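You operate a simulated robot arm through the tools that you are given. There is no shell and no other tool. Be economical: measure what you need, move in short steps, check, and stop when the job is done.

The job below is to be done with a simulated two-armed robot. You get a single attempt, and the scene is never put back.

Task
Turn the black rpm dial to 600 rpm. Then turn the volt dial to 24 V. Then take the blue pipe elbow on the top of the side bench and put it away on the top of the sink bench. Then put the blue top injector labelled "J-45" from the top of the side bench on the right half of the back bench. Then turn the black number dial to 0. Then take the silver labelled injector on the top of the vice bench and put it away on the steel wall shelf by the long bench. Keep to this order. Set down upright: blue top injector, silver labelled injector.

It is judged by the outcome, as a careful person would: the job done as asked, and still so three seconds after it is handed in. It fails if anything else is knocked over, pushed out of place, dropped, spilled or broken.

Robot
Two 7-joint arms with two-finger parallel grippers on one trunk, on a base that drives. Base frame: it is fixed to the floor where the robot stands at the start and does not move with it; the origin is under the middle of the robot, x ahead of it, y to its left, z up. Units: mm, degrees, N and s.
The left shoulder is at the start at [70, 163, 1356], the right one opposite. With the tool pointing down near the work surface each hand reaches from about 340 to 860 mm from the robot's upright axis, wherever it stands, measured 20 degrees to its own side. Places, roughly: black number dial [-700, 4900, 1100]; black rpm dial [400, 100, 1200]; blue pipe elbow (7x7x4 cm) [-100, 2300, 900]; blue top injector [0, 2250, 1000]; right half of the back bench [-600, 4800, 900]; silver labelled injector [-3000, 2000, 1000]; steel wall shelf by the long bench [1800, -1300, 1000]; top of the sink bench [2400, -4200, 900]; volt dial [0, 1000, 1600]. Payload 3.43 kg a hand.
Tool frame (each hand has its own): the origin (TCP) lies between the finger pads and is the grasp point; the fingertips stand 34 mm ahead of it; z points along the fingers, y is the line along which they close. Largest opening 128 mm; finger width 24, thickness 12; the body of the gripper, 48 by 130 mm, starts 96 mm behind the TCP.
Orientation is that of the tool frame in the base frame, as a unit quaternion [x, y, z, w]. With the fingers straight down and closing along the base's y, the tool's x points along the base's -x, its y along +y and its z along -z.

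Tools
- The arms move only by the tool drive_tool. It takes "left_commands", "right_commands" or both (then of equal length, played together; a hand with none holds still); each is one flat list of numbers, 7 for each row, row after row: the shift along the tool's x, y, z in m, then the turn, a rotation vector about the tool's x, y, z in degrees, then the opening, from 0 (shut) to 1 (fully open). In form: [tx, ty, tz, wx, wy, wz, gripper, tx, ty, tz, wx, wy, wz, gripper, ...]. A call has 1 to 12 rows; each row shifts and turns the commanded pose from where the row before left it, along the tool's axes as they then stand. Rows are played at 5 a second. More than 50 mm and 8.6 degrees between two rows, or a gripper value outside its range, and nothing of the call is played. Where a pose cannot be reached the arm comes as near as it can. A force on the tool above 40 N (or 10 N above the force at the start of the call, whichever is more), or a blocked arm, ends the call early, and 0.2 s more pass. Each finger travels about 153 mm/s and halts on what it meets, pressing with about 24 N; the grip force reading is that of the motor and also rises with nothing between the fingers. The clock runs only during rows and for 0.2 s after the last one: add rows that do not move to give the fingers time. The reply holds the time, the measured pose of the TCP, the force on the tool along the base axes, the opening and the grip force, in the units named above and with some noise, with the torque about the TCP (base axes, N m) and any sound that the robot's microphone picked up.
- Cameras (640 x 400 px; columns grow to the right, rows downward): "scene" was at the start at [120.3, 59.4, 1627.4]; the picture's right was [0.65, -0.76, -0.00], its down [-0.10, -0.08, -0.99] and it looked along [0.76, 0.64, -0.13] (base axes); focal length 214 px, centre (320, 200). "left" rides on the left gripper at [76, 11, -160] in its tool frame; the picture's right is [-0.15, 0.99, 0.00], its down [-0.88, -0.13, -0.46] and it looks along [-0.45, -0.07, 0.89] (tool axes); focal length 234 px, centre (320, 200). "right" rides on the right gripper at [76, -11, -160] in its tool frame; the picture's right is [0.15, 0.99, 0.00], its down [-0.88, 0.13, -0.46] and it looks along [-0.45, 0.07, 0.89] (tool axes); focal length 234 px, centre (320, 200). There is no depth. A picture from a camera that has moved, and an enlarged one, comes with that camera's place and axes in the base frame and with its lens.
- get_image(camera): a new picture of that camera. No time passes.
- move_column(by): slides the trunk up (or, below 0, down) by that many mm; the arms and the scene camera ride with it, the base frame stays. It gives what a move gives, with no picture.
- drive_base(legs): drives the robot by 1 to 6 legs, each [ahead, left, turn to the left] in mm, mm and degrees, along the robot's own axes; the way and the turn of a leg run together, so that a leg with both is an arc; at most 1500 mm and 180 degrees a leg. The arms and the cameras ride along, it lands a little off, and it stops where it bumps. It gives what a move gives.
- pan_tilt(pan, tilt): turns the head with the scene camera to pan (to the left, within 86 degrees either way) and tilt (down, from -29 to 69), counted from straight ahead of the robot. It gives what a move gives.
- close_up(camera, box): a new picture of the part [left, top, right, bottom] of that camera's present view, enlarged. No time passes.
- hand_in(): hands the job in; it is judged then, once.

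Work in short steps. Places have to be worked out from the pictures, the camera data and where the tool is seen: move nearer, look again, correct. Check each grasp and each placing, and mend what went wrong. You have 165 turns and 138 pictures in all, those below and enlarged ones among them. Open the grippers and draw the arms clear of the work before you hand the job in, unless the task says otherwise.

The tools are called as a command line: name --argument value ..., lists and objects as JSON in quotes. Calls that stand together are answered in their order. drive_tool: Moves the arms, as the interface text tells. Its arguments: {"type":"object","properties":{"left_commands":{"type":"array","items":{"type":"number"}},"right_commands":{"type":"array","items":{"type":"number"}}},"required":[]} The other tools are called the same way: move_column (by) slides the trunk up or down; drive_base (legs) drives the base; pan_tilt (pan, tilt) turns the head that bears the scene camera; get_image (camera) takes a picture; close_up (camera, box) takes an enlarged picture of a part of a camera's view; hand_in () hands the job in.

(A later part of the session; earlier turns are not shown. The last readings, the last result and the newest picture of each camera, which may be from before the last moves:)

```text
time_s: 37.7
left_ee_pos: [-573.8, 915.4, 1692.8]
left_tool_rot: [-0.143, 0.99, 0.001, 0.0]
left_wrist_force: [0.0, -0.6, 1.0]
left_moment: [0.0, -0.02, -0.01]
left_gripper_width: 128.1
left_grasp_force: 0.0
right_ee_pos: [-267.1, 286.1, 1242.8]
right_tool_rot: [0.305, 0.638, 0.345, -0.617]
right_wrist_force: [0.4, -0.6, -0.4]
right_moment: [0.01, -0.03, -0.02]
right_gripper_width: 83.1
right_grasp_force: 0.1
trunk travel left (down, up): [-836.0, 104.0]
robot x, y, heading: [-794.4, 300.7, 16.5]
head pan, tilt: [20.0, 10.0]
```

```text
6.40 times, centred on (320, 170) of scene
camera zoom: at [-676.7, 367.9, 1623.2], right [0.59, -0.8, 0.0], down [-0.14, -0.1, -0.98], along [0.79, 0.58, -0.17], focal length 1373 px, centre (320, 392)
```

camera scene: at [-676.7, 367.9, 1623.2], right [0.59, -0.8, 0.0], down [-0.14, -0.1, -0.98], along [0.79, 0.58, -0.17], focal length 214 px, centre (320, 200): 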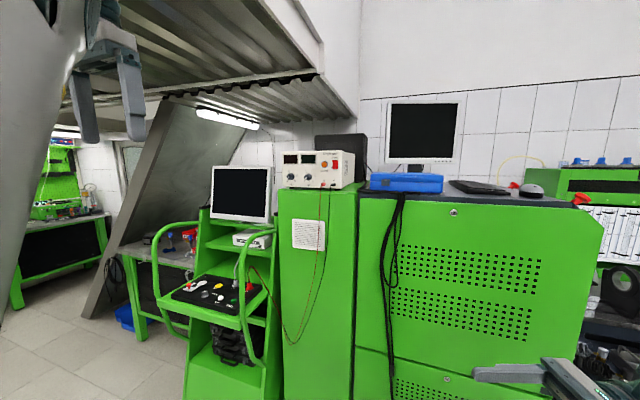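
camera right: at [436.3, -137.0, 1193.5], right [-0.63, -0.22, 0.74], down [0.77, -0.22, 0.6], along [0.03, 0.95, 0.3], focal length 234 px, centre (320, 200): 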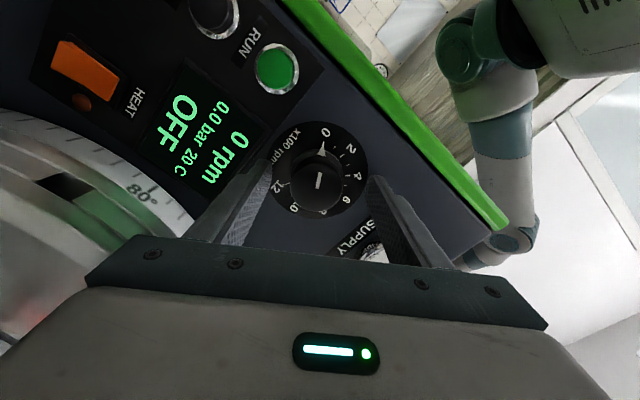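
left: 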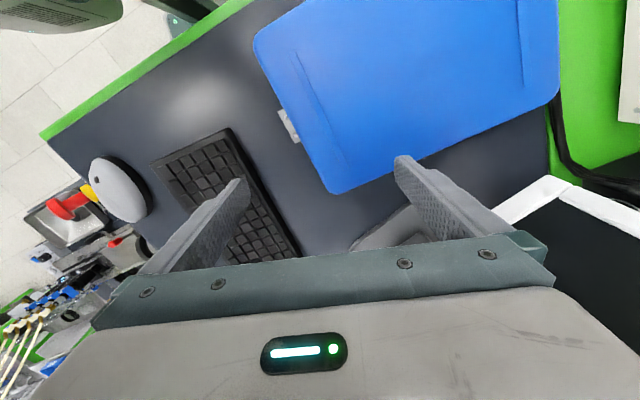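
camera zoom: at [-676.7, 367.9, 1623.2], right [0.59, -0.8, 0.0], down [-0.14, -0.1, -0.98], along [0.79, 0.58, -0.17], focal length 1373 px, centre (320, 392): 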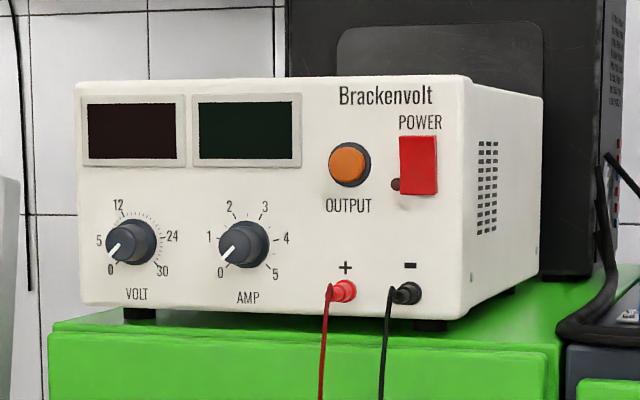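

The VOLT dial (0–30; 0 lower left, 24 on the right) triangulates to about (26,1049,1560). I reconfigure the left arm to point forward before driving near.

drive_tool --left_commands '[-0.045, -0.02, 0, 0, 0, 0, 0.5, -0.045, -0.02, 0, 0, 0, 0, 0.5, -0.045, -0.02, 0, 0, 0, 0, 0.5, 0, -0.03, 0, 0, -8.2, 0, 0.5, 0, -0.03, 0, 0, -8.2, 0, 0.5, 0, -0.03, 0, 0, -8.2, 0, 0.5, 0, -0.03, 0, 0, -8.2, 0, 0.5, 0, -0.03, 0, 0, -8.2, 0, 0.5, 0, -0.03, 0, 0, -8.2, 0, 0.5, 0, -0.03, 0, 0, -8.2, 0, 0.5, 0, -0.03, 0, 0, -8.2, 0, 0.5, 0, -0.03, 0, 0, -8.2, 0, 0.5]'

drive_tool --left_commands '[0, -0.03, 0, 0, -8.2, 0, 0.5, 0, 0, 0, 0, -8, 0, 0.5, 0.045, 0, 0, 0, 0, 0, 0.5, 0.045, 0, 0, 0, 0, 0, 0.5, 0.04, 0, 0, 0, 0, 0, 0.5]'

get_image --camera "left"

```text
time_s: 40.5
left_ee_pos: [-291.3, 819.9, 1704.6]
left_tool_rot: [-0.139, 0.789, 0.07, 0.595]
left_wrist_force: [0.0, -0.4, -0.4]
left_moment: [0.02, 0.02, -0.02]
left_gripper_width: 64.1
left_grasp_force: 0.1
left hand out of reach, approached as far as the arm can: row 2, 3, 8, 9, 10, 11, 12
right_ee_pos: [-268.2, 287.3, 1242.4]
right_tool_rot: [0.305, 0.638, 0.344, -0.617]
right_wrist_force: [0.4, 0.3, 1.1]
right_moment: [0.02, -0.02, -0.01]
right_gripper_width: 83.2
right_grasp_force: 0.0
trunk travel left (down, up): [-836.0, 104.0]
robot x, y, heading: [-801.8, 301.5, 16.0]
head pan, tilt: [20.0, 10.0]
stopped in row 12 (left hand): the arm was blocked; the commanded pose is now the measured one
```

```text
time_s: 41.7
left_ee_pos: [-283.4, 809.2, 1577.3]
left_tool_rot: [-0.15, 0.687, 0.071, 0.707]
left_wrist_force: [0.2, 0.8, -0.4]
left_moment: [0.04, 0.02, 0.0]
left_gripper_width: 63.9
left_grasp_force: 0.0
left hand out of reach, approached as far as the arm can: row 1
right_ee_pos: [-266.4, 286.5, 1241.8]
right_tool_rot: [0.306, 0.638, 0.344, -0.618]
right_wrist_force: [-0.7, 1.0, -0.4]
right_moment: [0.0, 0.0, 0.03]
right_gripper_width: 83.2
right_grasp_force: 0.2
trunk travel left (down, up): [-836.0, 104.0]
robot x, y, heading: [-800.6, 294.9, 16.3]
head pan, tilt: [20.0, 10.0]
```

```text
106 pictures are left
camera left: at [-436.2, 764.5, 1498.9], right [-0.31, 0.95, 0.03], down [-0.43, -0.17, 0.88], along [0.85, 0.26, 0.47], focal length 234 px, centre (320, 200)
```

left: 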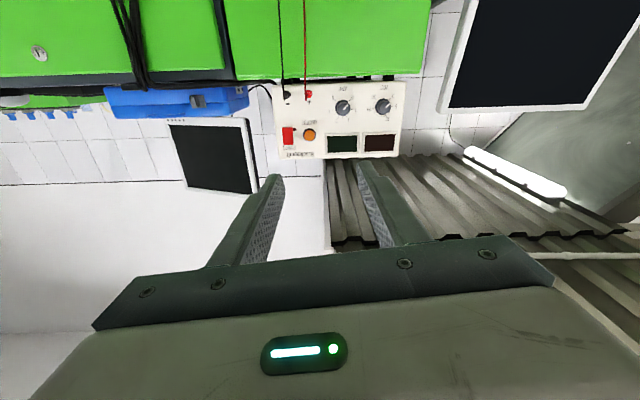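

The left hand points forward. I pull it in a bit, then drive so the hand stands about 200 mm off the dial.

drive_tool --left_commands '[0, -0.03, -0.03, 0, 0, 0, 0.5, 0, -0.03, -0.03, 0, 0, 0, 0.5, 0, -0.03, -0.03, 0, 0, 0, 0.5, 0, -0.03, -0.03, 0, 0, 0, 0.5, 0, -0.03, -0.03, 0, 0, 0, 0.5]'

drive_base --legs '[[0, 292, 0], [280, 0, 0]]'

get_image --camera "left"

get_image --camera "scene"

```text
time_s: 42.9
left_ee_pos: [-354.5, 763.2, 1527.0]
left_tool_rot: [-0.148, 0.694, 0.075, 0.7]
left_wrist_force: [-0.7, 0.7, 0.5]
left_moment: [0.01, 0.0, 0.01]
left_gripper_width: 64.1
left_grasp_force: 0.1
left hand out of reach, approached as far as the arm can: row 1, 2, 3, 4, 5
right_ee_pos: [-268.8, 284.4, 1242.7]
right_tool_rot: [0.306, 0.638, 0.344, -0.617]
right_wrist_force: [0.7, 0.1, -0.2]
right_moment: [0.0, -0.03, 0.02]
right_gripper_width: 83.1
right_grasp_force: 0.1
trunk travel left (down, up): [-836.0, 104.0]
robot x, y, heading: [-800.6, 301.3, 16.4]
head pan, tilt: [20.0, 10.0]
```

```text
time_s: 46.5
left_ee_pos: [-162.8, 1107.6, 1529.1]
left_tool_rot: [-0.143, 0.694, 0.068, 0.703]
left_wrist_force: [-0.3, -0.2, 0.3]
left_moment: [0.0, 0.01, -0.01]
left_gripper_width: 64.1
left_grasp_force: 0.2
right_ee_pos: [-80.9, 631.4, 1244.4]
right_tool_rot: [0.308, 0.637, 0.348, -0.615]
right_wrist_force: [-0.2, 0.0, -0.2]
right_moment: [-0.03, -0.03, -0.03]
right_gripper_width: 83.2
right_grasp_force: 0.1
trunk travel left (down, up): [-836.0, 104.0]
robot x, y, heading: [-611.2, 653.1, 15.9]
head pan, tilt: [20.0, 10.0]
```

```text
105 pictures are left
camera left: at [-317.2, 1064.9, 1452.1], right [-0.29, 0.95, 0.04], down [-0.42, -0.17, 0.89], along [0.86, 0.25, 0.45], focal length 234 px, centre (320, 200)
```

left: 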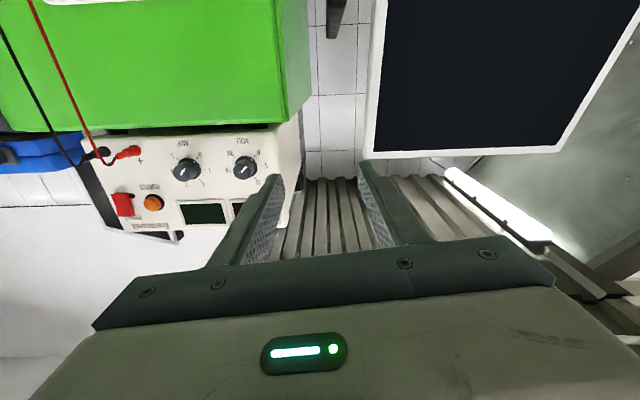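

```text
104 pictures are left
camera scene: at [-490.6, 718.2, 1623.9], right [0.59, -0.81, 0.0], down [-0.13, -0.1, -0.99], along [0.8, 0.58, -0.17], focal length 214 px, centre (320, 200)
```

scene: 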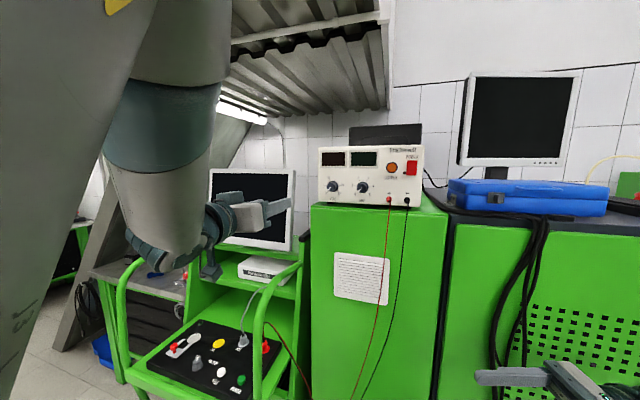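

The hand needs to be ~112 mm to the right and ~30 mm higher. I shift the base right, raise the column a bit, and test the roll range there.

drive_base --legs '[[-30, -115, 0]]'

move_column --by 31

get_image --camera "left"

```text
time_s: 47.7
left_ee_pos: [-158.3, 989.5, 1527.4]
left_tool_rot: [-0.142, 0.694, 0.066, 0.702]
left_wrist_force: [0.2, 0.8, -0.1]
left_moment: [0.0, -0.02, 0.01]
left_gripper_width: 64.0
left_grasp_force: 0.1
right_ee_pos: [-76.3, 512.5, 1243.6]
right_tool_rot: [0.31, 0.636, 0.349, -0.615]
right_wrist_force: [-0.2, 0.4, -0.7]
right_moment: [-0.01, -0.02, 0.01]
right_gripper_width: 83.3
right_grasp_force: 0.0
trunk travel left (down, up): [-836.0, 104.0]
robot x, y, heading: [-606.4, 532.0, 15.5]
head pan, tilt: [20.0, 10.0]
```

```text
time_s: 48.5
left_ee_pos: [-157.6, 987.2, 1559.0]
left_tool_rot: [-0.144, 0.694, 0.066, 0.702]
left_wrist_force: [0.0, -1.3, -0.5]
left_moment: [-0.01, 0.0, 0.07]
left_gripper_width: 64.0
left_grasp_force: 0.1
right_ee_pos: [-77.7, 510.2, 1273.6]
right_tool_rot: [0.309, 0.636, 0.348, -0.616]
right_wrist_force: [-0.1, -1.3, 0.2]
right_moment: [0.01, 0.04, -0.02]
right_gripper_width: 83.3
right_grasp_force: 0.2
trunk travel left (down, up): [-867.0, 73.0]
robot x, y, heading: [-610.2, 533.9, 15.7]
head pan, tilt: [20.0, 10.0]
```

```text
103 pictures are left
camera left: at [-311.4, 944.7, 1482.7], right [-0.29, 0.96, 0.04], down [-0.42, -0.16, 0.89], along [0.86, 0.25, 0.45], focal length 234 px, centre (320, 200)
```

left: 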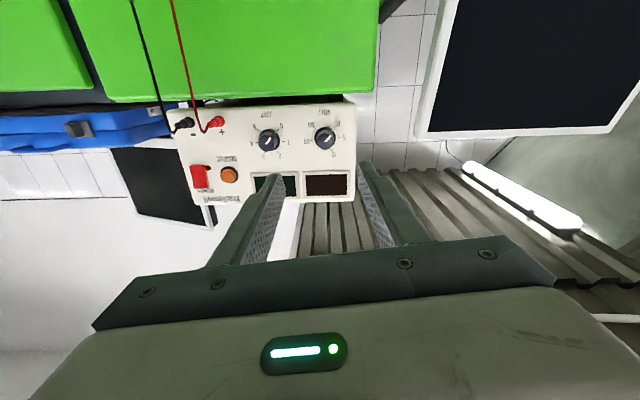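

close_up --camera "left" --box '[250, 95, 360, 165]'

```text
5.71 times, centred on (305, 130) of left
camera zoom: at [-311.4, 944.7, 1482.7], right [-0.29, 0.96, 0.04], down [-0.42, -0.16, 0.89], along [0.86, 0.25, 0.45], focal length 1338 px, centre (406, 600)
```

zoom: 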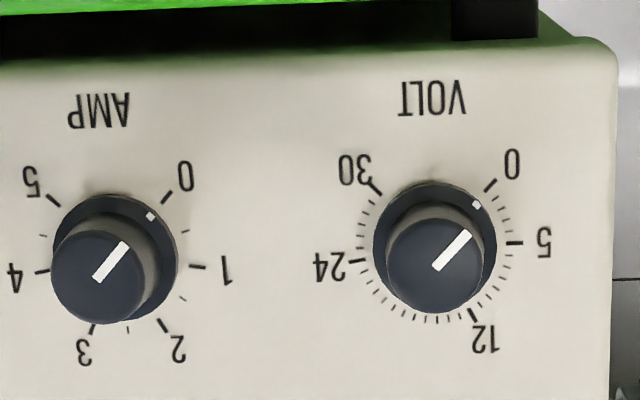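

VOLT dial base is at about (27,1052,1559), axis 17–18°; the hand needs +8 mm sideways. I align and test the counter-clockwise roll range.

drive_tool --left_commands '[0, 0.008, 0, 0, 0, 0, 0.5, 0, 0, 0, 0, 0, -8.5, 0.5, 0, 0, 0, 0, 0, -8.5, 0.5, 0, 0, 0, 0, 0, -8.5, 0.5, 0, 0, 0, 0, 0, -8.5, 0.5, 0, 0, 0, 0, 0, -8.5, 0.5, 0, 0, 0, 0, 0, -8.5, 0.5, 0, 0, 0, 0, 0, -8.5, 0.5, 0, 0, 0, 0, 0, -8.5, 0.5, 0, 0, 0, 0, 0, -8.5, 0.5, 0, 0, 0, 0, 0, -8.5, 0.5]'

```text
time_s: 50.9
left_ee_pos: [-165.5, 1011.5, 1555.6]
left_tool_rot: [0.588, -0.393, 0.439, -0.554]
left_wrist_force: [0.5, -0.5, -0.3]
left_moment: [-0.01, -0.06, 0.0]
left_gripper_width: 64.0
left_grasp_force: 0.2
right_ee_pos: [-77.1, 510.1, 1274.1]
right_tool_rot: [0.308, 0.637, 0.347, -0.616]
right_wrist_force: [0.3, -0.6, -0.4]
right_moment: [0.03, -0.02, 0.0]
right_gripper_width: 83.0
right_grasp_force: 0.0
trunk travel left (down, up): [-867.0, 73.0]
robot x, y, heading: [-611.7, 529.1, 15.5]
head pan, tilt: [20.0, 10.0]
```

-85° is fine. Now I test the other way from there.

drive_tool --left_commands '[0, 0, 0, 0, 0, 8.5, 0.5, 0, 0, 0, 0, 0, 8.5, 0.5, 0, 0, 0, 0, 0, 8.5, 0.5, 0, 0, 0, 0, 0, 8.5, 0.5, 0, 0, 0, 0, 0, 8.5, 0.5, 0, 0, 0, 0, 0, 8.5, 0.5, 0, 0, 0, 0, 0, 8.5, 0.5, 0, 0, 0, 0, 0, 8.5, 0.5, 0, 0, 0, 0, 0, 8.5, 0.5, 0, 0, 0, 0, 0, 8.5, 0.5, 0, 0, 0, 0, 0, 8.5, 0.5, 0, 0, 0, 0, 0, 8.5, 0.5]'

drive_tool --left_commands '[0, 0, 0, 0, 0, 8.5, 0.5, 0, 0, 0, 0, 0, 8.5, 0.5, 0, 0, 0, 0, 0, 8.5, 0.5, 0, 0, 0, 0, 0, 8.5, 0.5, 0, 0, 0, 0, 0, 8.5, 0.5, 0, 0, 0, 0, 0, 8.5, 0.5]'

```text
time_s: 53.5
left_ee_pos: [-165.2, 1011.6, 1551.8]
left_tool_rot: [-0.065, 0.706, 0.156, 0.688]
left_wrist_force: [-0.5, 0.0, 0.0]
left_moment: [0.01, 0.02, 0.01]
left_gripper_width: 64.4
left_grasp_force: 0.0
right_ee_pos: [-75.6, 511.0, 1273.2]
right_tool_rot: [0.309, 0.636, 0.348, -0.615]
right_wrist_force: [-0.1, 0.0, 0.1]
right_moment: [0.0, -0.01, 0.03]
right_gripper_width: 83.1
right_grasp_force: 0.1
trunk travel left (down, up): [-867.0, 73.0]
robot x, y, heading: [-609.3, 531.9, 15.5]
head pan, tilt: [20.0, 10.0]
```

```text
time_s: 54.9
left_ee_pos: [-166.2, 1013.2, 1552.7]
left_tool_rot: [0.246, 0.665, 0.437, 0.554]
left_wrist_force: [-0.1, 0.5, -0.6]
left_moment: [0.02, 0.0, 0.01]
left_gripper_width: 63.9
left_grasp_force: 0.1
right_ee_pos: [-77.5, 511.0, 1273.7]
right_tool_rot: [0.309, 0.636, 0.348, -0.615]
right_wrist_force: [0.1, 0.3, 0.5]
right_moment: [-0.01, 0.0, -0.03]
right_gripper_width: 83.3
right_grasp_force: 0.0
trunk travel left (down, up): [-867.0, 73.0]
robot x, y, heading: [-605.3, 529.9, 15.8]
head pan, tilt: [20.0, 10.0]
```

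drive_tool --left_commands '[0, 0, 0, 0, 0, 8.5, 0.5, 0, 0, 0, 0, 0, 8.5, 0.5, 0, 0, 0, 0, 0, 8.5, 0.5, 0, 0, 0, 0, 0, 8.5, 0.5, 0, 0, 0, 0, 0, 8.5, 0.5, 0, 0, 0, 0, 0, 8.5, 0.5, 0, 0, 0, 0, 0, 8.5, 0.5, 0, 0, 0, 0, 0, 8.5, 0.5]'

get_image --camera "left"

```text
time_s: 56.6
left_ee_pos: [-164.9, 1013.8, 1552.9]
left_tool_rot: [0.576, 0.415, 0.671, 0.215]
left_wrist_force: [-0.3, 0.0, 0.2]
left_moment: [-0.02, -0.01, 0.01]
left_gripper_width: 64.2
left_grasp_force: 0.1
right_ee_pos: [-78.5, 511.7, 1273.1]
right_tool_rot: [0.31, 0.636, 0.348, -0.615]
right_wrist_force: [0.3, -0.2, 0.0]
right_moment: [-0.01, 0.02, 0.0]
right_gripper_width: 83.4
right_grasp_force: 0.2
trunk travel left (down, up): [-867.0, 73.0]
robot x, y, heading: [-609.2, 533.1, 15.8]
head pan, tilt: [20.0, 10.0]
```

```text
101 pictures are left
camera left: at [-334.3, 1017.2, 1606.9], right [0.22, -0.67, 0.71], down [-0.24, -0.74, -0.63], along [0.94, -0.03, -0.33], focal length 234 px, centre (320, 200)
```

left: 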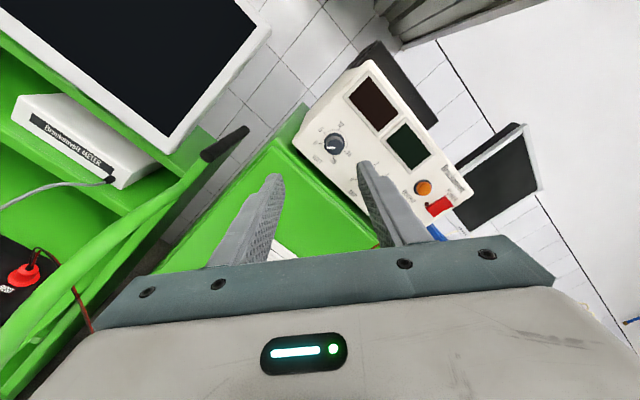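

Full range is -85° to +136°, enough for the 216° in one grip. I correct the offset (~22 mm sideways, 5 mm up) and rotate back to the start.

drive_tool --left_commands '[-0.0147, 0.0171, 0, 0, 0, 0, 0.5, 0, 0, 0, 0, 0, -8.5, 0.5, 0, 0, 0, 0, 0, -8.5, 0.5, 0, 0, 0, 0, 0, -8.5, 0.5, 0, 0, 0, 0, 0, -8.5, 0.5, 0, 0, 0, 0, 0, -8.5, 0.5, 0, 0, 0, 0, 0, -8.5, 0.5, 0, 0, 0, 0, 0, -8.5, 0.5, 0, 0, 0, 0, 0, -8.5, 0.5, 0, 0, 0, 0, 0, -8.5, 0.5, 0, 0, 0, 0, 0, -8.5, 0.5, 0, 0, 0, 0, 0, -8.5, 0.5]'

drive_tool --left_commands '[0, 0, 0, 0, 0, -8.5, 0.5, 0, 0, 0, 0, 0, -8.5, 0.5, 0, 0, 0, 0, 0, -8.5, 0.5, 0, 0, 0, 0, 0, -8.5, 0.5, 0, 0, 0, 0, 0, -8.5, 0.5, 0, 0, 0, 0, 0, -8.5, 0.5, 0, 0, 0, 0, 0, -8.5, 0.5, 0, 0, 0, 0, 0, -8.5, 0.5, 0, 0, 0, 0, 0, -8.5, 0.5, 0, 0, 0, 0, 0, -8.5, 0.5, 0, 0, 0, 0, 0, -8.5, 0.5, 0, 0, 0, 0, 0, -8.5, 0.5]'

drive_tool --left_commands '[0, 0, 0, 0, 0, -8.5, 0.5, 0, 0, 0, 0, 0, -8.5, 0.5, 0, 0, 0.03, 0, 0, 0, 0.5, 0, 0, 0.03, 0, 0, 0, 0.5]'

get_image --camera "left"

```text
time_s: 59.2
left_ee_pos: [-157.2, 988.7, 1557.3]
left_tool_rot: [0.096, 0.702, 0.301, 0.638]
left_wrist_force: [0.3, 0.1, -1.2]
left_moment: [0.01, -0.04, -0.04]
left_gripper_width: 63.9
left_grasp_force: 0.0
right_ee_pos: [-77.7, 510.7, 1273.5]
right_tool_rot: [0.31, 0.635, 0.349, -0.615]
right_wrist_force: [-0.7, 0.3, 0.6]
right_moment: [0.0, -0.01, -0.04]
right_gripper_width: 83.3
right_grasp_force: 0.0
trunk travel left (down, up): [-867.0, 73.0]
robot x, y, heading: [-606.8, 530.8, 15.6]
head pan, tilt: [20.0, 10.0]
```

```text
time_s: 61.9
left_ee_pos: [-156.7, 990.2, 1556.8]
left_tool_rot: [-0.485, 0.516, -0.307, 0.635]
left_wrist_force: [0.3, 0.3, -0.1]
left_moment: [0.0, -0.03, 0.01]
left_gripper_width: 63.9
left_grasp_force: 0.0
right_ee_pos: [-77.0, 510.4, 1273.8]
right_tool_rot: [0.309, 0.636, 0.348, -0.615]
right_wrist_force: [-0.3, -1.0, 0.1]
right_moment: [-0.03, -0.03, 0.0]
right_gripper_width: 83.1
right_grasp_force: 0.1
trunk travel left (down, up): [-867.0, 73.0]
robot x, y, heading: [-610.3, 532.3, 15.3]
head pan, tilt: [20.0, 10.0]
```

```text
time_s: 62.9
left_ee_pos: [-100.7, 1010.7, 1563.3]
left_tool_rot: [-0.555, 0.433, -0.401, 0.586]
left_wrist_force: [0.4, -0.5, -0.5]
left_moment: [0.01, 0.02, 0.0]
left_gripper_width: 64.2
left_grasp_force: 0.0
right_ee_pos: [-75.5, 511.5, 1273.4]
right_tool_rot: [0.309, 0.636, 0.347, -0.616]
right_wrist_force: [0.0, 0.3, -0.7]
right_moment: [0.02, 0.0, 0.02]
right_gripper_width: 83.3
right_grasp_force: 0.1
trunk travel left (down, up): [-867.0, 73.0]
robot x, y, heading: [-608.6, 531.6, 15.7]
head pan, tilt: [20.0, 10.0]
```

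```text
100 pictures are left
camera left: at [-231.9, 893.3, 1545.2], right [-0.05, 0.2, -0.98], down [-0.7, 0.69, 0.18], along [0.71, 0.69, 0.1], focal length 234 px, centre (320, 200)
```

left: 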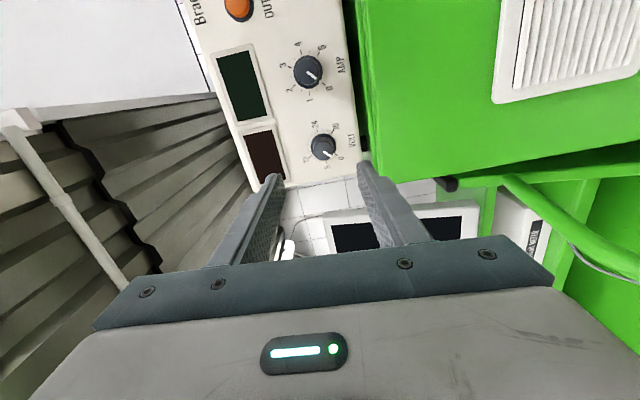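

Nearly centred; I nudge 3 mm in tool y and advance 85 mm.

drive_tool --left_commands '[0, 0.003, 0.03, 0, 0, 0, 0.5, 0, 0, 0.03, 0, 0, 0, 0.5, 0, 0, 0.025, 0, 0, 0, 0.5]'

close_up --camera "left" --box '[200, 60, 440, 260]'

```text
time_s: 63.9
left_ee_pos: [-30.5, 1048.5, 1565.4]
left_tool_rot: [-0.563, 0.421, -0.402, 0.587]
left_wrist_force: [-0.3, 0.0, -0.3]
left_moment: [-0.02, 0.0, 0.03]
left_gripper_width: 64.0
left_grasp_force: 0.0
right_ee_pos: [-77.9, 511.0, 1273.8]
right_tool_rot: [0.309, 0.636, 0.35, -0.614]
right_wrist_force: [0.1, 0.4, -0.6]
right_moment: [0.0, 0.01, -0.01]
right_gripper_width: 83.1
right_grasp_force: 0.0
trunk travel left (down, up): [-867.0, 73.0]
robot x, y, heading: [-606.2, 531.9, 15.7]
head pan, tilt: [20.0, 10.0]
stopped in row 3 (left hand): the arm was blocked; the commanded pose is now the measured one
```

```text
2.00 times, centred on (320, 160) of left
camera zoom: at [-158.0, 927.0, 1547.3], right [-0.05, 0.18, -0.98], down [-0.72, 0.68, 0.16], along [0.7, 0.71, 0.1], focal length 468 px, centre (320, 280)
```

zoom: 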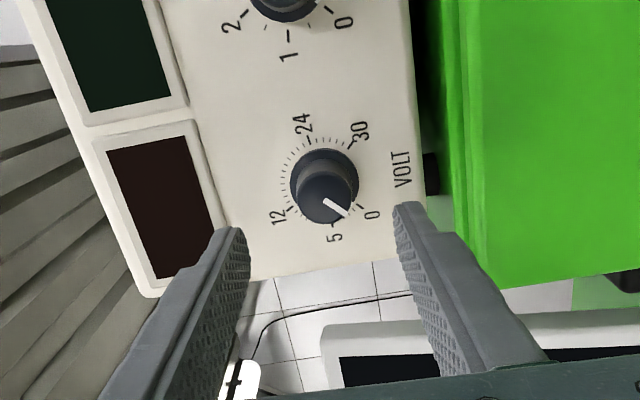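

The arm ran out of reach (hand is 775 mm from the robot's axis). I back the hand off, and will drive the base closer so the final approach is short.

drive_tool --left_commands '[0, 0, -0.04, 0, 0, 0, 0.5, 0, 0, -0.04, 0, 0, 0, 0.5, 0, 0, -0.04, 0, 0, 0, 0.5, 0, 0, -0.03, 0, 0, 0, 0.5]'

drive_base --legs '[[90, 0, 1.5]]'

get_image --camera "left"

```text
time_s: 64.8
left_ee_pos: [-176.8, 1017.8, 1556.1]
left_tool_rot: [0.58, -0.403, 0.409, -0.577]
left_wrist_force: [0.1, -1.1, -0.1]
left_moment: [-0.01, 0.0, -0.01]
left_gripper_width: 63.9
left_grasp_force: 0.1
left hand out of reach, approached as far as the arm can: row 4
right_ee_pos: [-78.6, 510.6, 1275.0]
right_tool_rot: [0.309, 0.636, 0.348, -0.615]
right_wrist_force: [-0.1, 0.2, 0.0]
right_moment: [0.04, 0.01, 0.01]
right_gripper_width: 83.4
right_grasp_force: 0.0
trunk travel left (down, up): [-867.0, 73.0]
robot x, y, heading: [-607.9, 532.6, 15.4]
head pan, tilt: [20.0, 10.0]
```

```text
time_s: 66.0
left_ee_pos: [-104.6, 1051.2, 1560.9]
left_tool_rot: [-0.582, 0.394, -0.405, 0.585]
left_wrist_force: [0.0, 0.7, -0.5]
left_moment: [-0.01, 0.0, 0.02]
left_gripper_width: 63.8
left_grasp_force: 0.1
right_ee_pos: [5.4, 548.3, 1276.0]
right_tool_rot: [0.301, 0.64, 0.342, -0.619]
right_wrist_force: [-0.4, 1.4, 1.2]
right_moment: [-0.01, -0.03, -0.02]
right_gripper_width: 83.3
right_grasp_force: 0.1
trunk travel left (down, up): [-867.0, 73.0]
robot x, y, heading: [-523.0, 558.2, 17.2]
head pan, tilt: [20.0, 10.0]
```

```text
98 pictures are left
camera left: at [-227.3, 925.8, 1548.2], right [-0.04, 0.13, -0.99], down [-0.74, 0.66, 0.12], along [0.67, 0.74, 0.07], focal length 234 px, centre (320, 200)
```

left: 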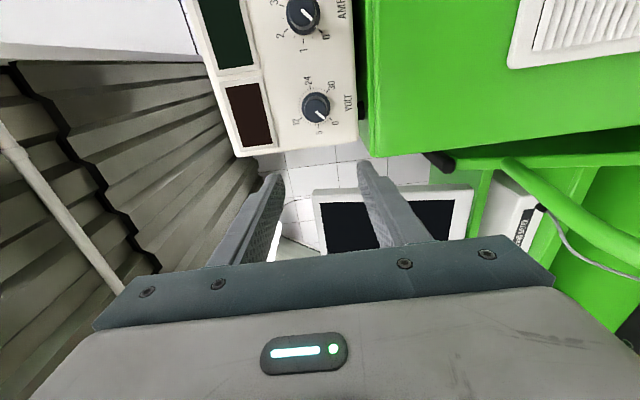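

The hand is ~38 mm too far left and yawed ~3.5° too much. I correct both.

drive_tool --left_commands '[0.02, 0.003, 0, 0, 3.5, 0, 0.5, 0.018, 0, 0, 0, 0, 0, 0.5, 0, 0, 0, 0, 0, 0, 0.5]'

get_image --camera "left"

```text
time_s: 66.8
left_ee_pos: [-87.0, 1040.4, 1552.3]
left_tool_rot: [0.589, -0.392, 0.43, -0.56]
left_wrist_force: [-0.3, 0.2, 0.8]
left_moment: [-0.03, 0.0, 0.01]
left_gripper_width: 64.1
left_grasp_force: 0.1
left hand out of reach, approached as far as the arm can: row 2
right_ee_pos: [10.9, 550.7, 1273.4]
right_tool_rot: [0.301, 0.64, 0.34, -0.62]
right_wrist_force: [-0.2, 0.4, -0.2]
right_moment: [0.01, 0.0, 0.01]
right_gripper_width: 83.1
right_grasp_force: 0.2
trunk travel left (down, up): [-867.0, 73.0]
robot x, y, heading: [-520.9, 559.4, 17.1]
head pan, tilt: [20.0, 10.0]
```

```text
97 pictures are left
camera left: at [-214.6, 917.9, 1545.4], right [-0.03, 0.07, -1.0], down [-0.72, 0.69, 0.07], along [0.7, 0.72, 0.03], focal length 234 px, centre (320, 200)
```

left: 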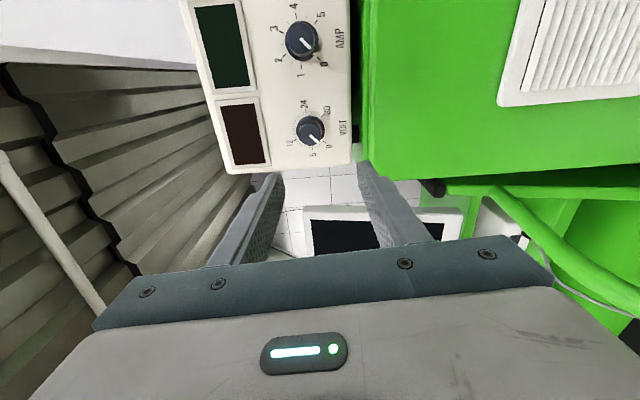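

I shift the base 23 mm right and the column up 6 mm.

drive_base --legs '[[0, -23, 0]]'

move_column --by 6

get_image --camera "left"

```text
time_s: 67.6
left_ee_pos: [-85.1, 1023.5, 1551.7]
left_tool_rot: [0.588, -0.39, 0.434, -0.561]
left_wrist_force: [0.1, 0.5, 0.6]
left_moment: [0.04, -0.06, -0.08]
left_gripper_width: 64.1
left_grasp_force: 0.1
right_ee_pos: [14.5, 535.6, 1275.1]
right_tool_rot: [0.301, 0.642, 0.339, -0.618]
right_wrist_force: [0.2, 0.4, -0.5]
right_moment: [0.0, 0.03, 0.03]
right_gripper_width: 83.2
right_grasp_force: 0.1
trunk travel left (down, up): [-867.0, 73.0]
robot x, y, heading: [-513.3, 536.8, 17.4]
head pan, tilt: [20.0, 10.0]
```

```text
time_s: 68.1
left_ee_pos: [-84.6, 1020.1, 1559.4]
left_tool_rot: [0.589, -0.391, 0.433, -0.56]
left_wrist_force: [0.7, 0.1, 0.2]
left_moment: [-0.02, 0.0, -0.01]
left_gripper_width: 64.0
left_grasp_force: 0.1
right_ee_pos: [15.1, 530.2, 1280.5]
right_tool_rot: [0.301, 0.641, 0.34, -0.619]
right_wrist_force: [0.6, 0.9, -0.1]
right_moment: [-0.02, -0.01, 0.02]
right_gripper_width: 83.6
right_grasp_force: 0.0
trunk travel left (down, up): [-873.0, 67.0]
robot x, y, heading: [-515.2, 535.4, 17.1]
head pan, tilt: [20.0, 10.0]
```

```text
96 pictures are left
camera left: at [-211.6, 898.1, 1553.0], right [-0.02, 0.07, -1.0], down [-0.72, 0.69, 0.06], along [0.7, 0.72, 0.04], focal length 234 px, centre (320, 200)
```

left: 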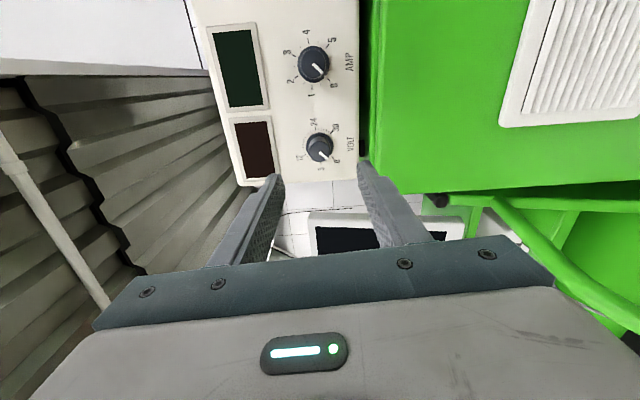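

Nearly aligned. I advance 45 mm with a 4 mm correction and check.

drive_tool --left_commands '[0.004, 0, 0.02, 0, 0, 0, 0.5, 0, 0, 0.025, 0, 0, 0, 0.5]'

get_image --camera "left"

```text
time_s: 68.7
left_ee_pos: [-44.2, 1040.4, 1565.5]
left_tool_rot: [0.595, -0.369, 0.448, -0.556]
left_wrist_force: [0.8, 0.0, 0.4]
left_moment: [0.04, -0.03, 0.01]
left_gripper_width: 64.2
left_grasp_force: 0.0
right_ee_pos: [18.0, 530.5, 1278.3]
right_tool_rot: [0.3, 0.64, 0.338, -0.621]
right_wrist_force: [0.3, 0.2, 0.5]
right_moment: [0.03, 0.02, 0.04]
right_gripper_width: 83.3
right_grasp_force: 0.1
trunk travel left (down, up): [-873.0, 67.0]
robot x, y, heading: [-516.8, 537.0, 17.2]
head pan, tilt: [20.0, 10.0]
```

```text
95 pictures are left
camera left: at [-171.2, 918.0, 1560.2], right [0.01, 0.03, -1.0], down [-0.72, 0.69, 0.01], along [0.69, 0.72, 0.03], focal length 234 px, centre (320, 200)
```

left: 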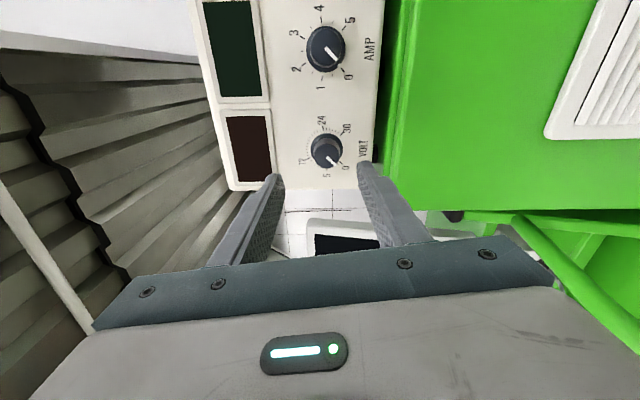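

The arm drifts near its roll limit, so I turn +34° to a comfortable roll and will use two grips instead.

drive_tool --left_commands '[0, 0.005, 0, 0, 0, 8.5, 0.5, 0, 0, 0, 0, 0, 8.5, 0.5, 0, 0, 0, 0, 0, 8.5, 0.5, 0, 0, 0, 0, 0, 8.5, 0.5]'

close_up --camera "left" --box '[200, 60, 440, 260]'

```text
time_s: 69.7
left_ee_pos: [-48.7, 1045.1, 1557.6]
left_tool_rot: [-0.467, 0.523, -0.268, 0.661]
left_wrist_force: [-0.2, -0.7, -0.4]
left_moment: [0.0, -0.01, 0.0]
left_gripper_width: 63.8
left_grasp_force: 0.1
right_ee_pos: [16.1, 529.9, 1280.2]
right_tool_rot: [0.3, 0.64, 0.34, -0.62]
right_wrist_force: [0.4, 0.3, 1.0]
right_moment: [0.01, 0.0, 0.0]
right_gripper_width: 83.3
right_grasp_force: 0.0
trunk travel left (down, up): [-873.0, 67.0]
robot x, y, heading: [-514.8, 534.8, 17.2]
head pan, tilt: [20.0, 10.0]
```

```text
2.00 times, centred on (320, 160) of left
camera zoom: at [-178.3, 934.1, 1511.1], right [-0.18, 0.54, -0.82], down [-0.68, 0.53, 0.5], along [0.71, 0.65, 0.28], focal length 468 px, centre (320, 280)
```

zoom: 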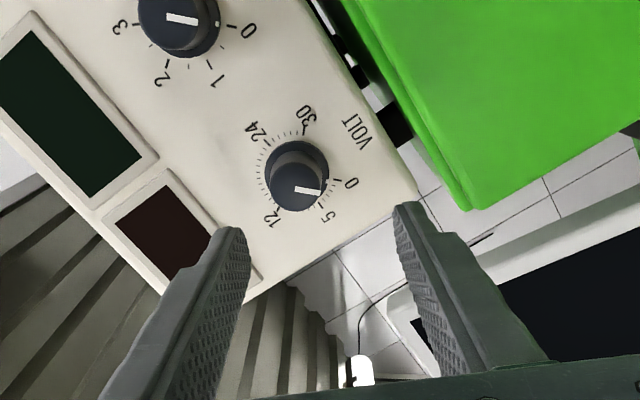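

The dial base is confirmed at (27,1052,1559). I correct 16 mm to the right and 2° of yaw.

drive_tool --left_commands '[0.014, -0.008, 0, 0.88, 1.8, 0, 0.5, 0, 0, 0, 0, 0, 0, 0.5]'

get_image --camera "left"

```text
time_s: 70.5
left_ee_pos: [-44.4, 1039.8, 1546.4]
left_tool_rot: [-0.468, 0.533, -0.271, 0.651]
left_wrist_force: [0.1, 0.7, 0.5]
left_moment: [0.01, -0.02, 0.0]
left_gripper_width: 63.8
left_grasp_force: 0.2
right_ee_pos: [16.1, 528.6, 1279.6]
right_tool_rot: [0.3, 0.641, 0.34, -0.619]
right_wrist_force: [-0.1, 0.5, -0.3]
right_moment: [0.01, -0.04, 0.0]
right_gripper_width: 83.2
right_grasp_force: 0.1
trunk travel left (down, up): [-873.0, 67.0]
robot x, y, heading: [-515.6, 533.1, 17.2]
head pan, tilt: [20.0, 10.0]
stopped in row 2 (left hand): the arm was blocked; the commanded pose is now the measured one
```

```text
93 pictures are left
camera left: at [-176.2, 930.3, 1503.8], right [-0.18, 0.54, -0.82], down [-0.66, 0.55, 0.51], along [0.73, 0.64, 0.25], focal length 234 px, centre (320, 200)
```

left: 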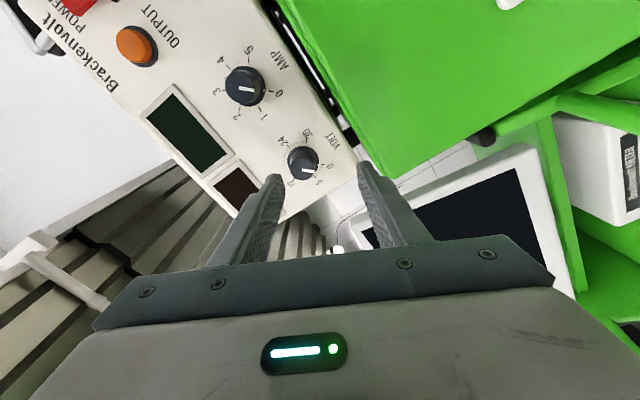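

Moving right in this arm posture hits a joint limit. I back the base away 250 mm and re-pose the left hand: roll back to neutral, yaw inward and move it toward the robot's middle.

drive_base --legs '[[-280, 0, 0]]'

drive_tool --left_commands '[0, 0, 0, 0, 0, 8.5, 0.5, 0, 0, 0, 0, 0, 8.5, 0.5, 0, 0, 0, 0, 0, 8.5, 0.5, 0, 0, 0, 0, 0, 8.5, 0.5, 0, 0, 0, 0, 0, 8.5, 0.5, 0, 0, 0, 0, 0, 8.5, 0.5, 0, -0.02, 0, 7, 0, 0, 0.5, 0, -0.02, 0, 7, 0, 0, 0.5, 0, -0.02, 0, 7, 0, 0, 0.5, 0, -0.02, 0, 7, 0, 0, 0.5]'

get_image --camera "scene"

```text
time_s: 72.5
left_ee_pos: [-308.3, 956.3, 1546.4]
left_tool_rot: [-0.466, 0.535, -0.271, 0.65]
left_wrist_force: [-0.2, 0.0, -0.5]
left_moment: [-0.01, 0.01, -0.01]
left_gripper_width: 63.8
left_grasp_force: 0.1
right_ee_pos: [-251.1, 445.6, 1278.9]
right_tool_rot: [0.302, 0.639, 0.341, -0.619]
right_wrist_force: [0.9, -0.2, 0.2]
right_moment: [0.01, 0.0, 0.03]
right_gripper_width: 83.4
right_grasp_force: 0.1
trunk travel left (down, up): [-873.0, 67.0]
robot x, y, heading: [-782.9, 452.9, 17.0]
head pan, tilt: [20.0, 10.0]
```

```text
time_s: 74.7
left_ee_pos: [-305.3, 885.9, 1568.0]
left_tool_rot: [-0.023, 0.663, -0.137, 0.736]
left_wrist_force: [-0.6, 0.0, -0.5]
left_moment: [-0.02, 0.01, 0.01]
left_gripper_width: 64.0
left_grasp_force: 0.1
right_ee_pos: [-253.6, 445.7, 1280.2]
right_tool_rot: [0.302, 0.64, 0.341, -0.619]
right_wrist_force: [0.2, 0.4, 0.4]
right_moment: [0.01, 0.02, 0.0]
right_gripper_width: 83.1
right_grasp_force: 0.0
trunk travel left (down, up): [-873.0, 67.0]
robot x, y, heading: [-783.9, 452.8, 17.3]
head pan, tilt: [20.0, 10.0]
```

```text
92 pictures are left
camera scene: at [-662.2, 523.6, 1660.1], right [0.6, -0.8, 0.0], down [-0.14, -0.1, -0.98], along [0.79, 0.59, -0.17], focal length 214 px, centre (320, 200)
```

scene: 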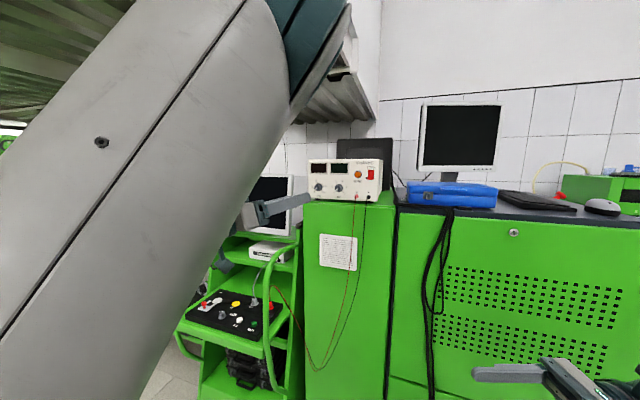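

The hand yawed inward freely. I pull it in a bit and test rolls there.

drive_tool --left_commands '[0, -0.02, -0.03, 0, 0, 0, 0.5, 0, -0.02, -0.03, 0, 0, 0, 0.5, 0, 0, 0, 0, 0, -8.5, 0.5, 0, 0, 0, 0, 0, -8.5, 0.5, 0, 0, 0, 0, 0, -8.5, 0.5, 0, 0, 0, 0, 0, -8.5, 0.5, 0, 0, 0, 0, 0, -8.5, 0.5, 0, 0, 0, 0, 0, -8.5, 0.5, 0, 0, 0, 0, 0, -8.5, 0.5, 0, 0, 0, 0, 0, -8.5, 0.5, 0, 0, 0, 0, 0, -8.5, 0.5, 0, 0, 0, 0, 0, -8.5, 0.5]'

```text
time_s: 77.3
left_ee_pos: [-361.0, 851.4, 1571.6]
left_tool_rot: [0.462, -0.487, 0.592, -0.447]
left_wrist_force: [0.2, 0.2, 0.5]
left_moment: [-0.01, -0.02, 0.01]
left_gripper_width: 64.4
left_grasp_force: 0.0
left hand out of reach, approached as far as the arm can: row 2
right_ee_pos: [-253.8, 446.1, 1279.6]
right_tool_rot: [0.301, 0.64, 0.342, -0.619]
right_wrist_force: [0.3, -1.5, -0.8]
right_moment: [-0.03, -0.01, 0.0]
right_gripper_width: 83.2
right_grasp_force: 0.0
trunk travel left (down, up): [-873.0, 67.0]
robot x, y, heading: [-786.6, 451.5, 17.1]
head pan, tilt: [20.0, 10.0]
```

The left works at fwd ≥530 mm. Before turning the base toward the supply, I tuck the right hand back so it clears the console.

drive_tool --right_commands '[0, -0.043, -0.015, 0, 0, 0, 0.65, 0, -0.043, -0.015, 0, 0, 0, 0.65, 0, -0.043, -0.015, 0, 0, 0, 0.65, 0, -0.043, -0.015, 0, 0, 0, 0.65, 0, -0.043, -0.015, 0, 0, 0, 0.65, 0, -0.043, -0.015, 0, 0, 0, 0.65, 0, -0.043, -0.015, 0, 0, 0, 0.65]' --left_commands '[0, 0, 0.025, 0, 0, 0, 0.5, 0, 0, 0.025, 0, 0, 0, 0.5, 0, 0, 0, 0, 0, 8.5, 0.5, 0, 0, 0, 0, 0, 8.5, 0.5, 0, 0, 0, 0, 0, 8.5, 0.5, 0, 0, 0, 0, 0, 0, 0.5, 0, 0, 0, 0, 0, 0, 0.5]'

```text
time_s: 79.1
left_ee_pos: [-323.9, 873.5, 1582.6]
left_tool_rot: [-0.364, 0.543, -0.496, 0.572]
left_wrist_force: [0.0, 0.3, 0.2]
left_moment: [-0.01, 0.0, -0.02]
left_gripper_width: 63.9
left_grasp_force: 0.0
right_ee_pos: [-434.1, 185.1, 1261.4]
right_tool_rot: [0.302, 0.64, 0.341, -0.62]
right_wrist_force: [0.1, 0.2, -0.5]
right_moment: [0.04, -0.01, 0.02]
right_gripper_width: 83.0
right_grasp_force: 0.1
trunk travel left (down, up): [-873.0, 67.0]
robot x, y, heading: [-784.3, 454.1, 17.0]
head pan, tilt: [20.0, 10.0]
stopped in row 7 (left hand): the arm was blocked; the commanded pose is now the measured one
```

The left arm's elbow-up posture keeps binding. I roll it neutral and lower the hand ~350 mm to let the elbow come down, then come back up.

drive_tool --left_commands '[0, 0, 0, 0, 0, 8.4, 0.5, 0, 0, 0, 0, 0, 8.4, 0.5, 0, 0, 0, 0, 0, 8.4, 0.5, 0, 0, 0, 0, 0, 8.4, 0.5, 0, 0, 0, 0, 0, 8.4, 0.5, 0, 0, 0, 0, 0, 8.4, 0.5, 0, 0, 0, 0, 0, 8.4, 0.5, 0, 0, 0, 0, 0, 8.4, 0.5, 0, 0, 0, 0, 0, 8.0, 0.5]'

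drive_tool --left_commands '[0.045, 0, 0, 0, 0, 0, 0.5, 0.045, 0, 0, 0, 0, 0, 0.5, 0.045, 0, 0, 0, 0, 0, 0.5, 0.045, 0, 0, 0, 0, 0, 0.5, 0.045, 0, 0, 0, 0, 0, 0.5, 0.045, 0, 0, 0, 0, 0, 0.5, 0.045, 0, 0, 0, 0, 0, 0.5, 0.045, 0, 0, 0, 0, 0, 0.5]'

pan_tilt --pan 40 --tilt 10

get_image --camera "scene"

```text
time_s: 81.3
left_ee_pos: [-338.1, 901.6, 1587.1]
left_tool_rot: [0.006, 0.635, -0.052, 0.771]
left_wrist_force: [-0.4, 0.2, 0.1]
left_moment: [0.02, 0.01, 0.0]
left_gripper_width: 64.1
left_grasp_force: 0.1
right_ee_pos: [-436.2, 185.1, 1260.6]
right_tool_rot: [0.3, 0.641, 0.341, -0.619]
right_wrist_force: [0.1, -0.2, -0.2]
right_moment: [0.02, -0.01, 0.03]
right_gripper_width: 83.4
right_grasp_force: 0.0
trunk travel left (down, up): [-873.0, 67.0]
robot x, y, heading: [-789.1, 454.0, 17.2]
head pan, tilt: [20.0, 10.0]
stopped in row 9 (left hand): the arm was blocked; the commanded pose is now the measured one
```

```text
time_s: 83.1
left_ee_pos: [-205.3, 929.8, 1303.4]
left_tool_rot: [0.008, 0.638, -0.051, 0.769]
left_wrist_force: [0.3, 0.3, -0.3]
left_moment: [-0.02, 0.0, -0.02]
left_gripper_width: 64.1
left_grasp_force: 0.1
left hand out of reach, approached as far as the arm can: row 4, 5, 6, 7, 8
right_ee_pos: [-433.1, 184.6, 1261.1]
right_tool_rot: [0.301, 0.64, 0.342, -0.619]
right_wrist_force: [0.0, 0.1, -0.7]
right_moment: [0.0, -0.02, 0.04]
right_gripper_width: 83.1
right_grasp_force: 0.1
trunk travel left (down, up): [-873.0, 67.0]
robot x, y, heading: [-782.6, 453.6, 16.8]
head pan, tilt: [20.0, 10.0]
```

```text
time_s: 83.9
left_ee_pos: [-206.8, 927.9, 1306.5]
left_tool_rot: [0.008, 0.637, -0.051, 0.769]
left_wrist_force: [0.9, 0.9, 0.3]
left_moment: [-0.01, -0.01, -0.01]
left_gripper_width: 63.9
left_grasp_force: 0.0
right_ee_pos: [-435.6, 184.5, 1261.0]
right_tool_rot: [0.301, 0.64, 0.341, -0.619]
right_wrist_force: [0.2, 0.2, 0.5]
right_moment: [-0.02, 0.03, 0.01]
right_gripper_width: 83.2
right_grasp_force: 0.1
trunk travel left (down, up): [-873.0, 67.0]
robot x, y, heading: [-782.8, 453.7, 17.1]
head pan, tilt: [40.0, 10.0]
```

```text
91 pictures are left
camera scene: at [-687.1, 545.2, 1660.3], right [0.84, -0.54, 0.0], down [-0.09, -0.15, -0.98], along [0.54, 0.83, -0.17], focal length 214 px, centre (320, 200)
```

scene: 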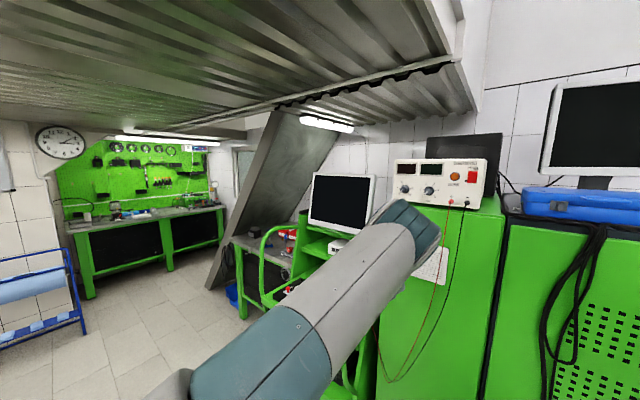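

The right arm is in a better elbow-low posture, so I'll use it for the volt dial with the robot shifted left. I bring the right hand forward, yaw it to point ahead, and tuck the left hand up and back.

drive_tool --right_commands '[0, 0.044, 0.013, 0, 0, 0, 0.5, 0, 0.044, 0.013, 0, 0, 0, 0.5, 0, 0.044, 0.013, 0, 0, 0, 0.5, 0, 0.044, 0.013, 0, 0, 0, 0.5, 0, 0.044, 0.013, 0, 0, 0, 0.5, 0, 0.044, 0.013, 0, 0, 0, 0.5, 0, 0, 0, -8.5, 0, 0, 0.5, 0, 0, 0, -8.5, 0, 0, 0.5, 0, 0, 0, -8.5, 0, 0, 0.5, 0, 0, 0, -8.5, 0, 0, 0.5, 0, 0, 0, -8.5, 0, 0, 0.5, 0, 0, 0, -8.5, 0, 0, 0.5]' --left_commands '[-0.035, 0, -0.03, 0, 0, 0, 0.5, -0.035, 0, -0.03, 0, 0, 0, 0.5, -0.035, 0, -0.03, 0, 0, 0, 0.5, -0.035, 0, -0.03, 0, 0, 0, 0.5, -0.035, 0, -0.03, 0, 0, 0, 0.5, 0, 0, 0, 0, 0, 0, 0.5, 0, 0, 0, 0, 0, 0, 0.5, 0, 0, 0, 0, 0, 0, 0.5, 0, 0, 0, 0, 0, 0, 0.5, 0, 0, 0, 0, 0, 0, 0.5, 0, 0, 0, 0, 0, 0, 0.5, 0, 0, 0, 0, 0, 0, 0.5]'

drive_tool --right_commands '[0, 0, 0, -8.5, 0, 0, 0.5, 0, 0, 0, -8.5, 0, 0, 0.5, 0, 0, 0, -8.5, 0, 0, 0.5, 0, 0, 0, -8.5, 0, 0, 0.5, 0, 0, 0, -8.5, 0, 0, 0.5, 0, 0, 0, -8.5, 0, 0, 0.5, 0, 0, 0, -7, 0, 0, 0.5]'

pan_tilt --pan 0 --tilt 15

get_image --camera "scene"

```text
time_s: 86.5
left_ee_pos: [-375.2, 956.7, 1456.7]
left_tool_rot: [0.009, 0.636, -0.051, 0.77]
left_wrist_force: [0.1, 0.5, -0.1]
left_moment: [-0.03, -0.01, -0.01]
left_gripper_width: 64.0
left_grasp_force: 0.1
left hand out of reach, approached as far as the arm can: row 1
right_ee_pos: [-269.2, 403.2, 1278.3]
right_tool_rot: [0.539, 0.43, 0.584, -0.428]
right_wrist_force: [0.4, 0.1, 0.1]
right_moment: [-0.03, 0.01, -0.02]
right_gripper_width: 64.1
right_grasp_force: 0.1
trunk travel left (down, up): [-873.0, 67.0]
robot x, y, heading: [-784.3, 449.0, 17.0]
head pan, tilt: [40.0, 10.0]
```

```text
time_s: 88.3
left_ee_pos: [-373.5, 952.9, 1457.1]
left_tool_rot: [0.01, 0.637, -0.051, 0.769]
left_wrist_force: [0.7, -1.2, -0.2]
left_moment: [0.0, 0.01, 0.02]
left_gripper_width: 64.0
left_grasp_force: 0.0
right_ee_pos: [-175.8, 369.8, 1220.5]
right_tool_rot: [0.673, 0.152, 0.722, -0.06]
right_wrist_force: [-0.3, -0.9, -0.3]
right_moment: [-0.03, -0.02, -0.01]
right_gripper_width: 63.8
right_grasp_force: 0.0
right hand out of reach, approached as far as the arm can: row 2, 3, 4, 5, 6
trunk travel left (down, up): [-873.0, 67.0]
robot x, y, heading: [-784.1, 452.4, 17.0]
head pan, tilt: [40.0, 10.0]
stopped in row 7 (right hand): the arm was blocked; the commanded pose is now the measured one
```

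```text
time_s: 89.4
left_ee_pos: [-374.9, 957.5, 1457.7]
left_tool_rot: [0.009, 0.637, -0.051, 0.769]
left_wrist_force: [0.2, 0.2, -0.3]
left_moment: [0.03, 0.03, -0.02]
left_gripper_width: 64.2
left_grasp_force: 0.1
right_ee_pos: [-177.4, 372.0, 1219.5]
right_tool_rot: [0.673, 0.152, 0.721, -0.06]
right_wrist_force: [-0.3, -0.2, 0.5]
right_moment: [-0.01, 0.01, -0.02]
right_gripper_width: 64.0
right_grasp_force: 0.1
trunk travel left (down, up): [-873.0, 67.0]
robot x, y, heading: [-783.4, 451.9, 16.9]
head pan, tilt: [0.0, 15.0]
```

```text
90 pictures are left
camera scene: at [-647.8, 494.7, 1652.1], right [0.29, -0.96, 0.0], down [-0.25, -0.08, -0.97], along [0.92, 0.28, -0.26], focal length 214 px, centre (320, 200)
```

scene: 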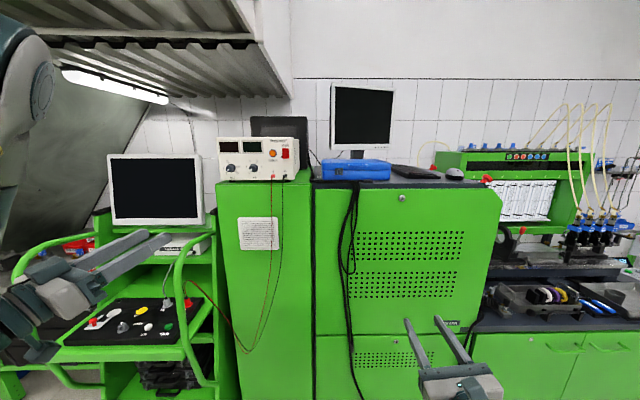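

The right hand now points ahead but at a roll extreme. I roll it back 76° and see where it gets.

drive_tool --right_commands '[0, 0, -0.01, 0, 0, -8.5, 0.5, 0, 0, -0.01, 0, 0, -8.5, 0.5, 0, 0, -0.01, 0, 0, -8.5, 0.5, 0, 0, -0.01, 0, 0, -8.5, 0.5, 0, 0, -0.01, 0, 0, -8.5, 0.5, 0, 0, -0.01, 0, 0, -8.5, 0.5, 0, 0, -0.01, 0, 0, -8.5, 0.5, 0, 0, -0.01, 0, 0, -8.5, 0.5, 0, 0, -0.01, 0, 0, -8.5, 0.5]'

```text
time_s: 91.4
left_ee_pos: [-374.4, 956.7, 1456.2]
left_tool_rot: [0.008, 0.636, -0.051, 0.77]
left_wrist_force: [0.1, 0.0, -0.8]
left_moment: [0.0, 0.04, -0.01]
left_gripper_width: 64.0
left_grasp_force: 0.2
right_ee_pos: [-218.4, 356.6, 1173.2]
right_tool_rot: [0.433, 0.535, 0.605, 0.401]
right_wrist_force: [-0.4, 0.8, -0.3]
right_moment: [-0.01, -0.01, 0.01]
right_gripper_width: 64.1
right_grasp_force: 0.0
right hand out of reach, approached as far as the arm can: row 1, 2, 3, 4, 5, 6, 7, 8, 9
trunk travel left (down, up): [-873.0, 67.0]
robot x, y, heading: [-784.0, 454.8, 17.0]
head pan, tilt: [0.0, 15.0]
```

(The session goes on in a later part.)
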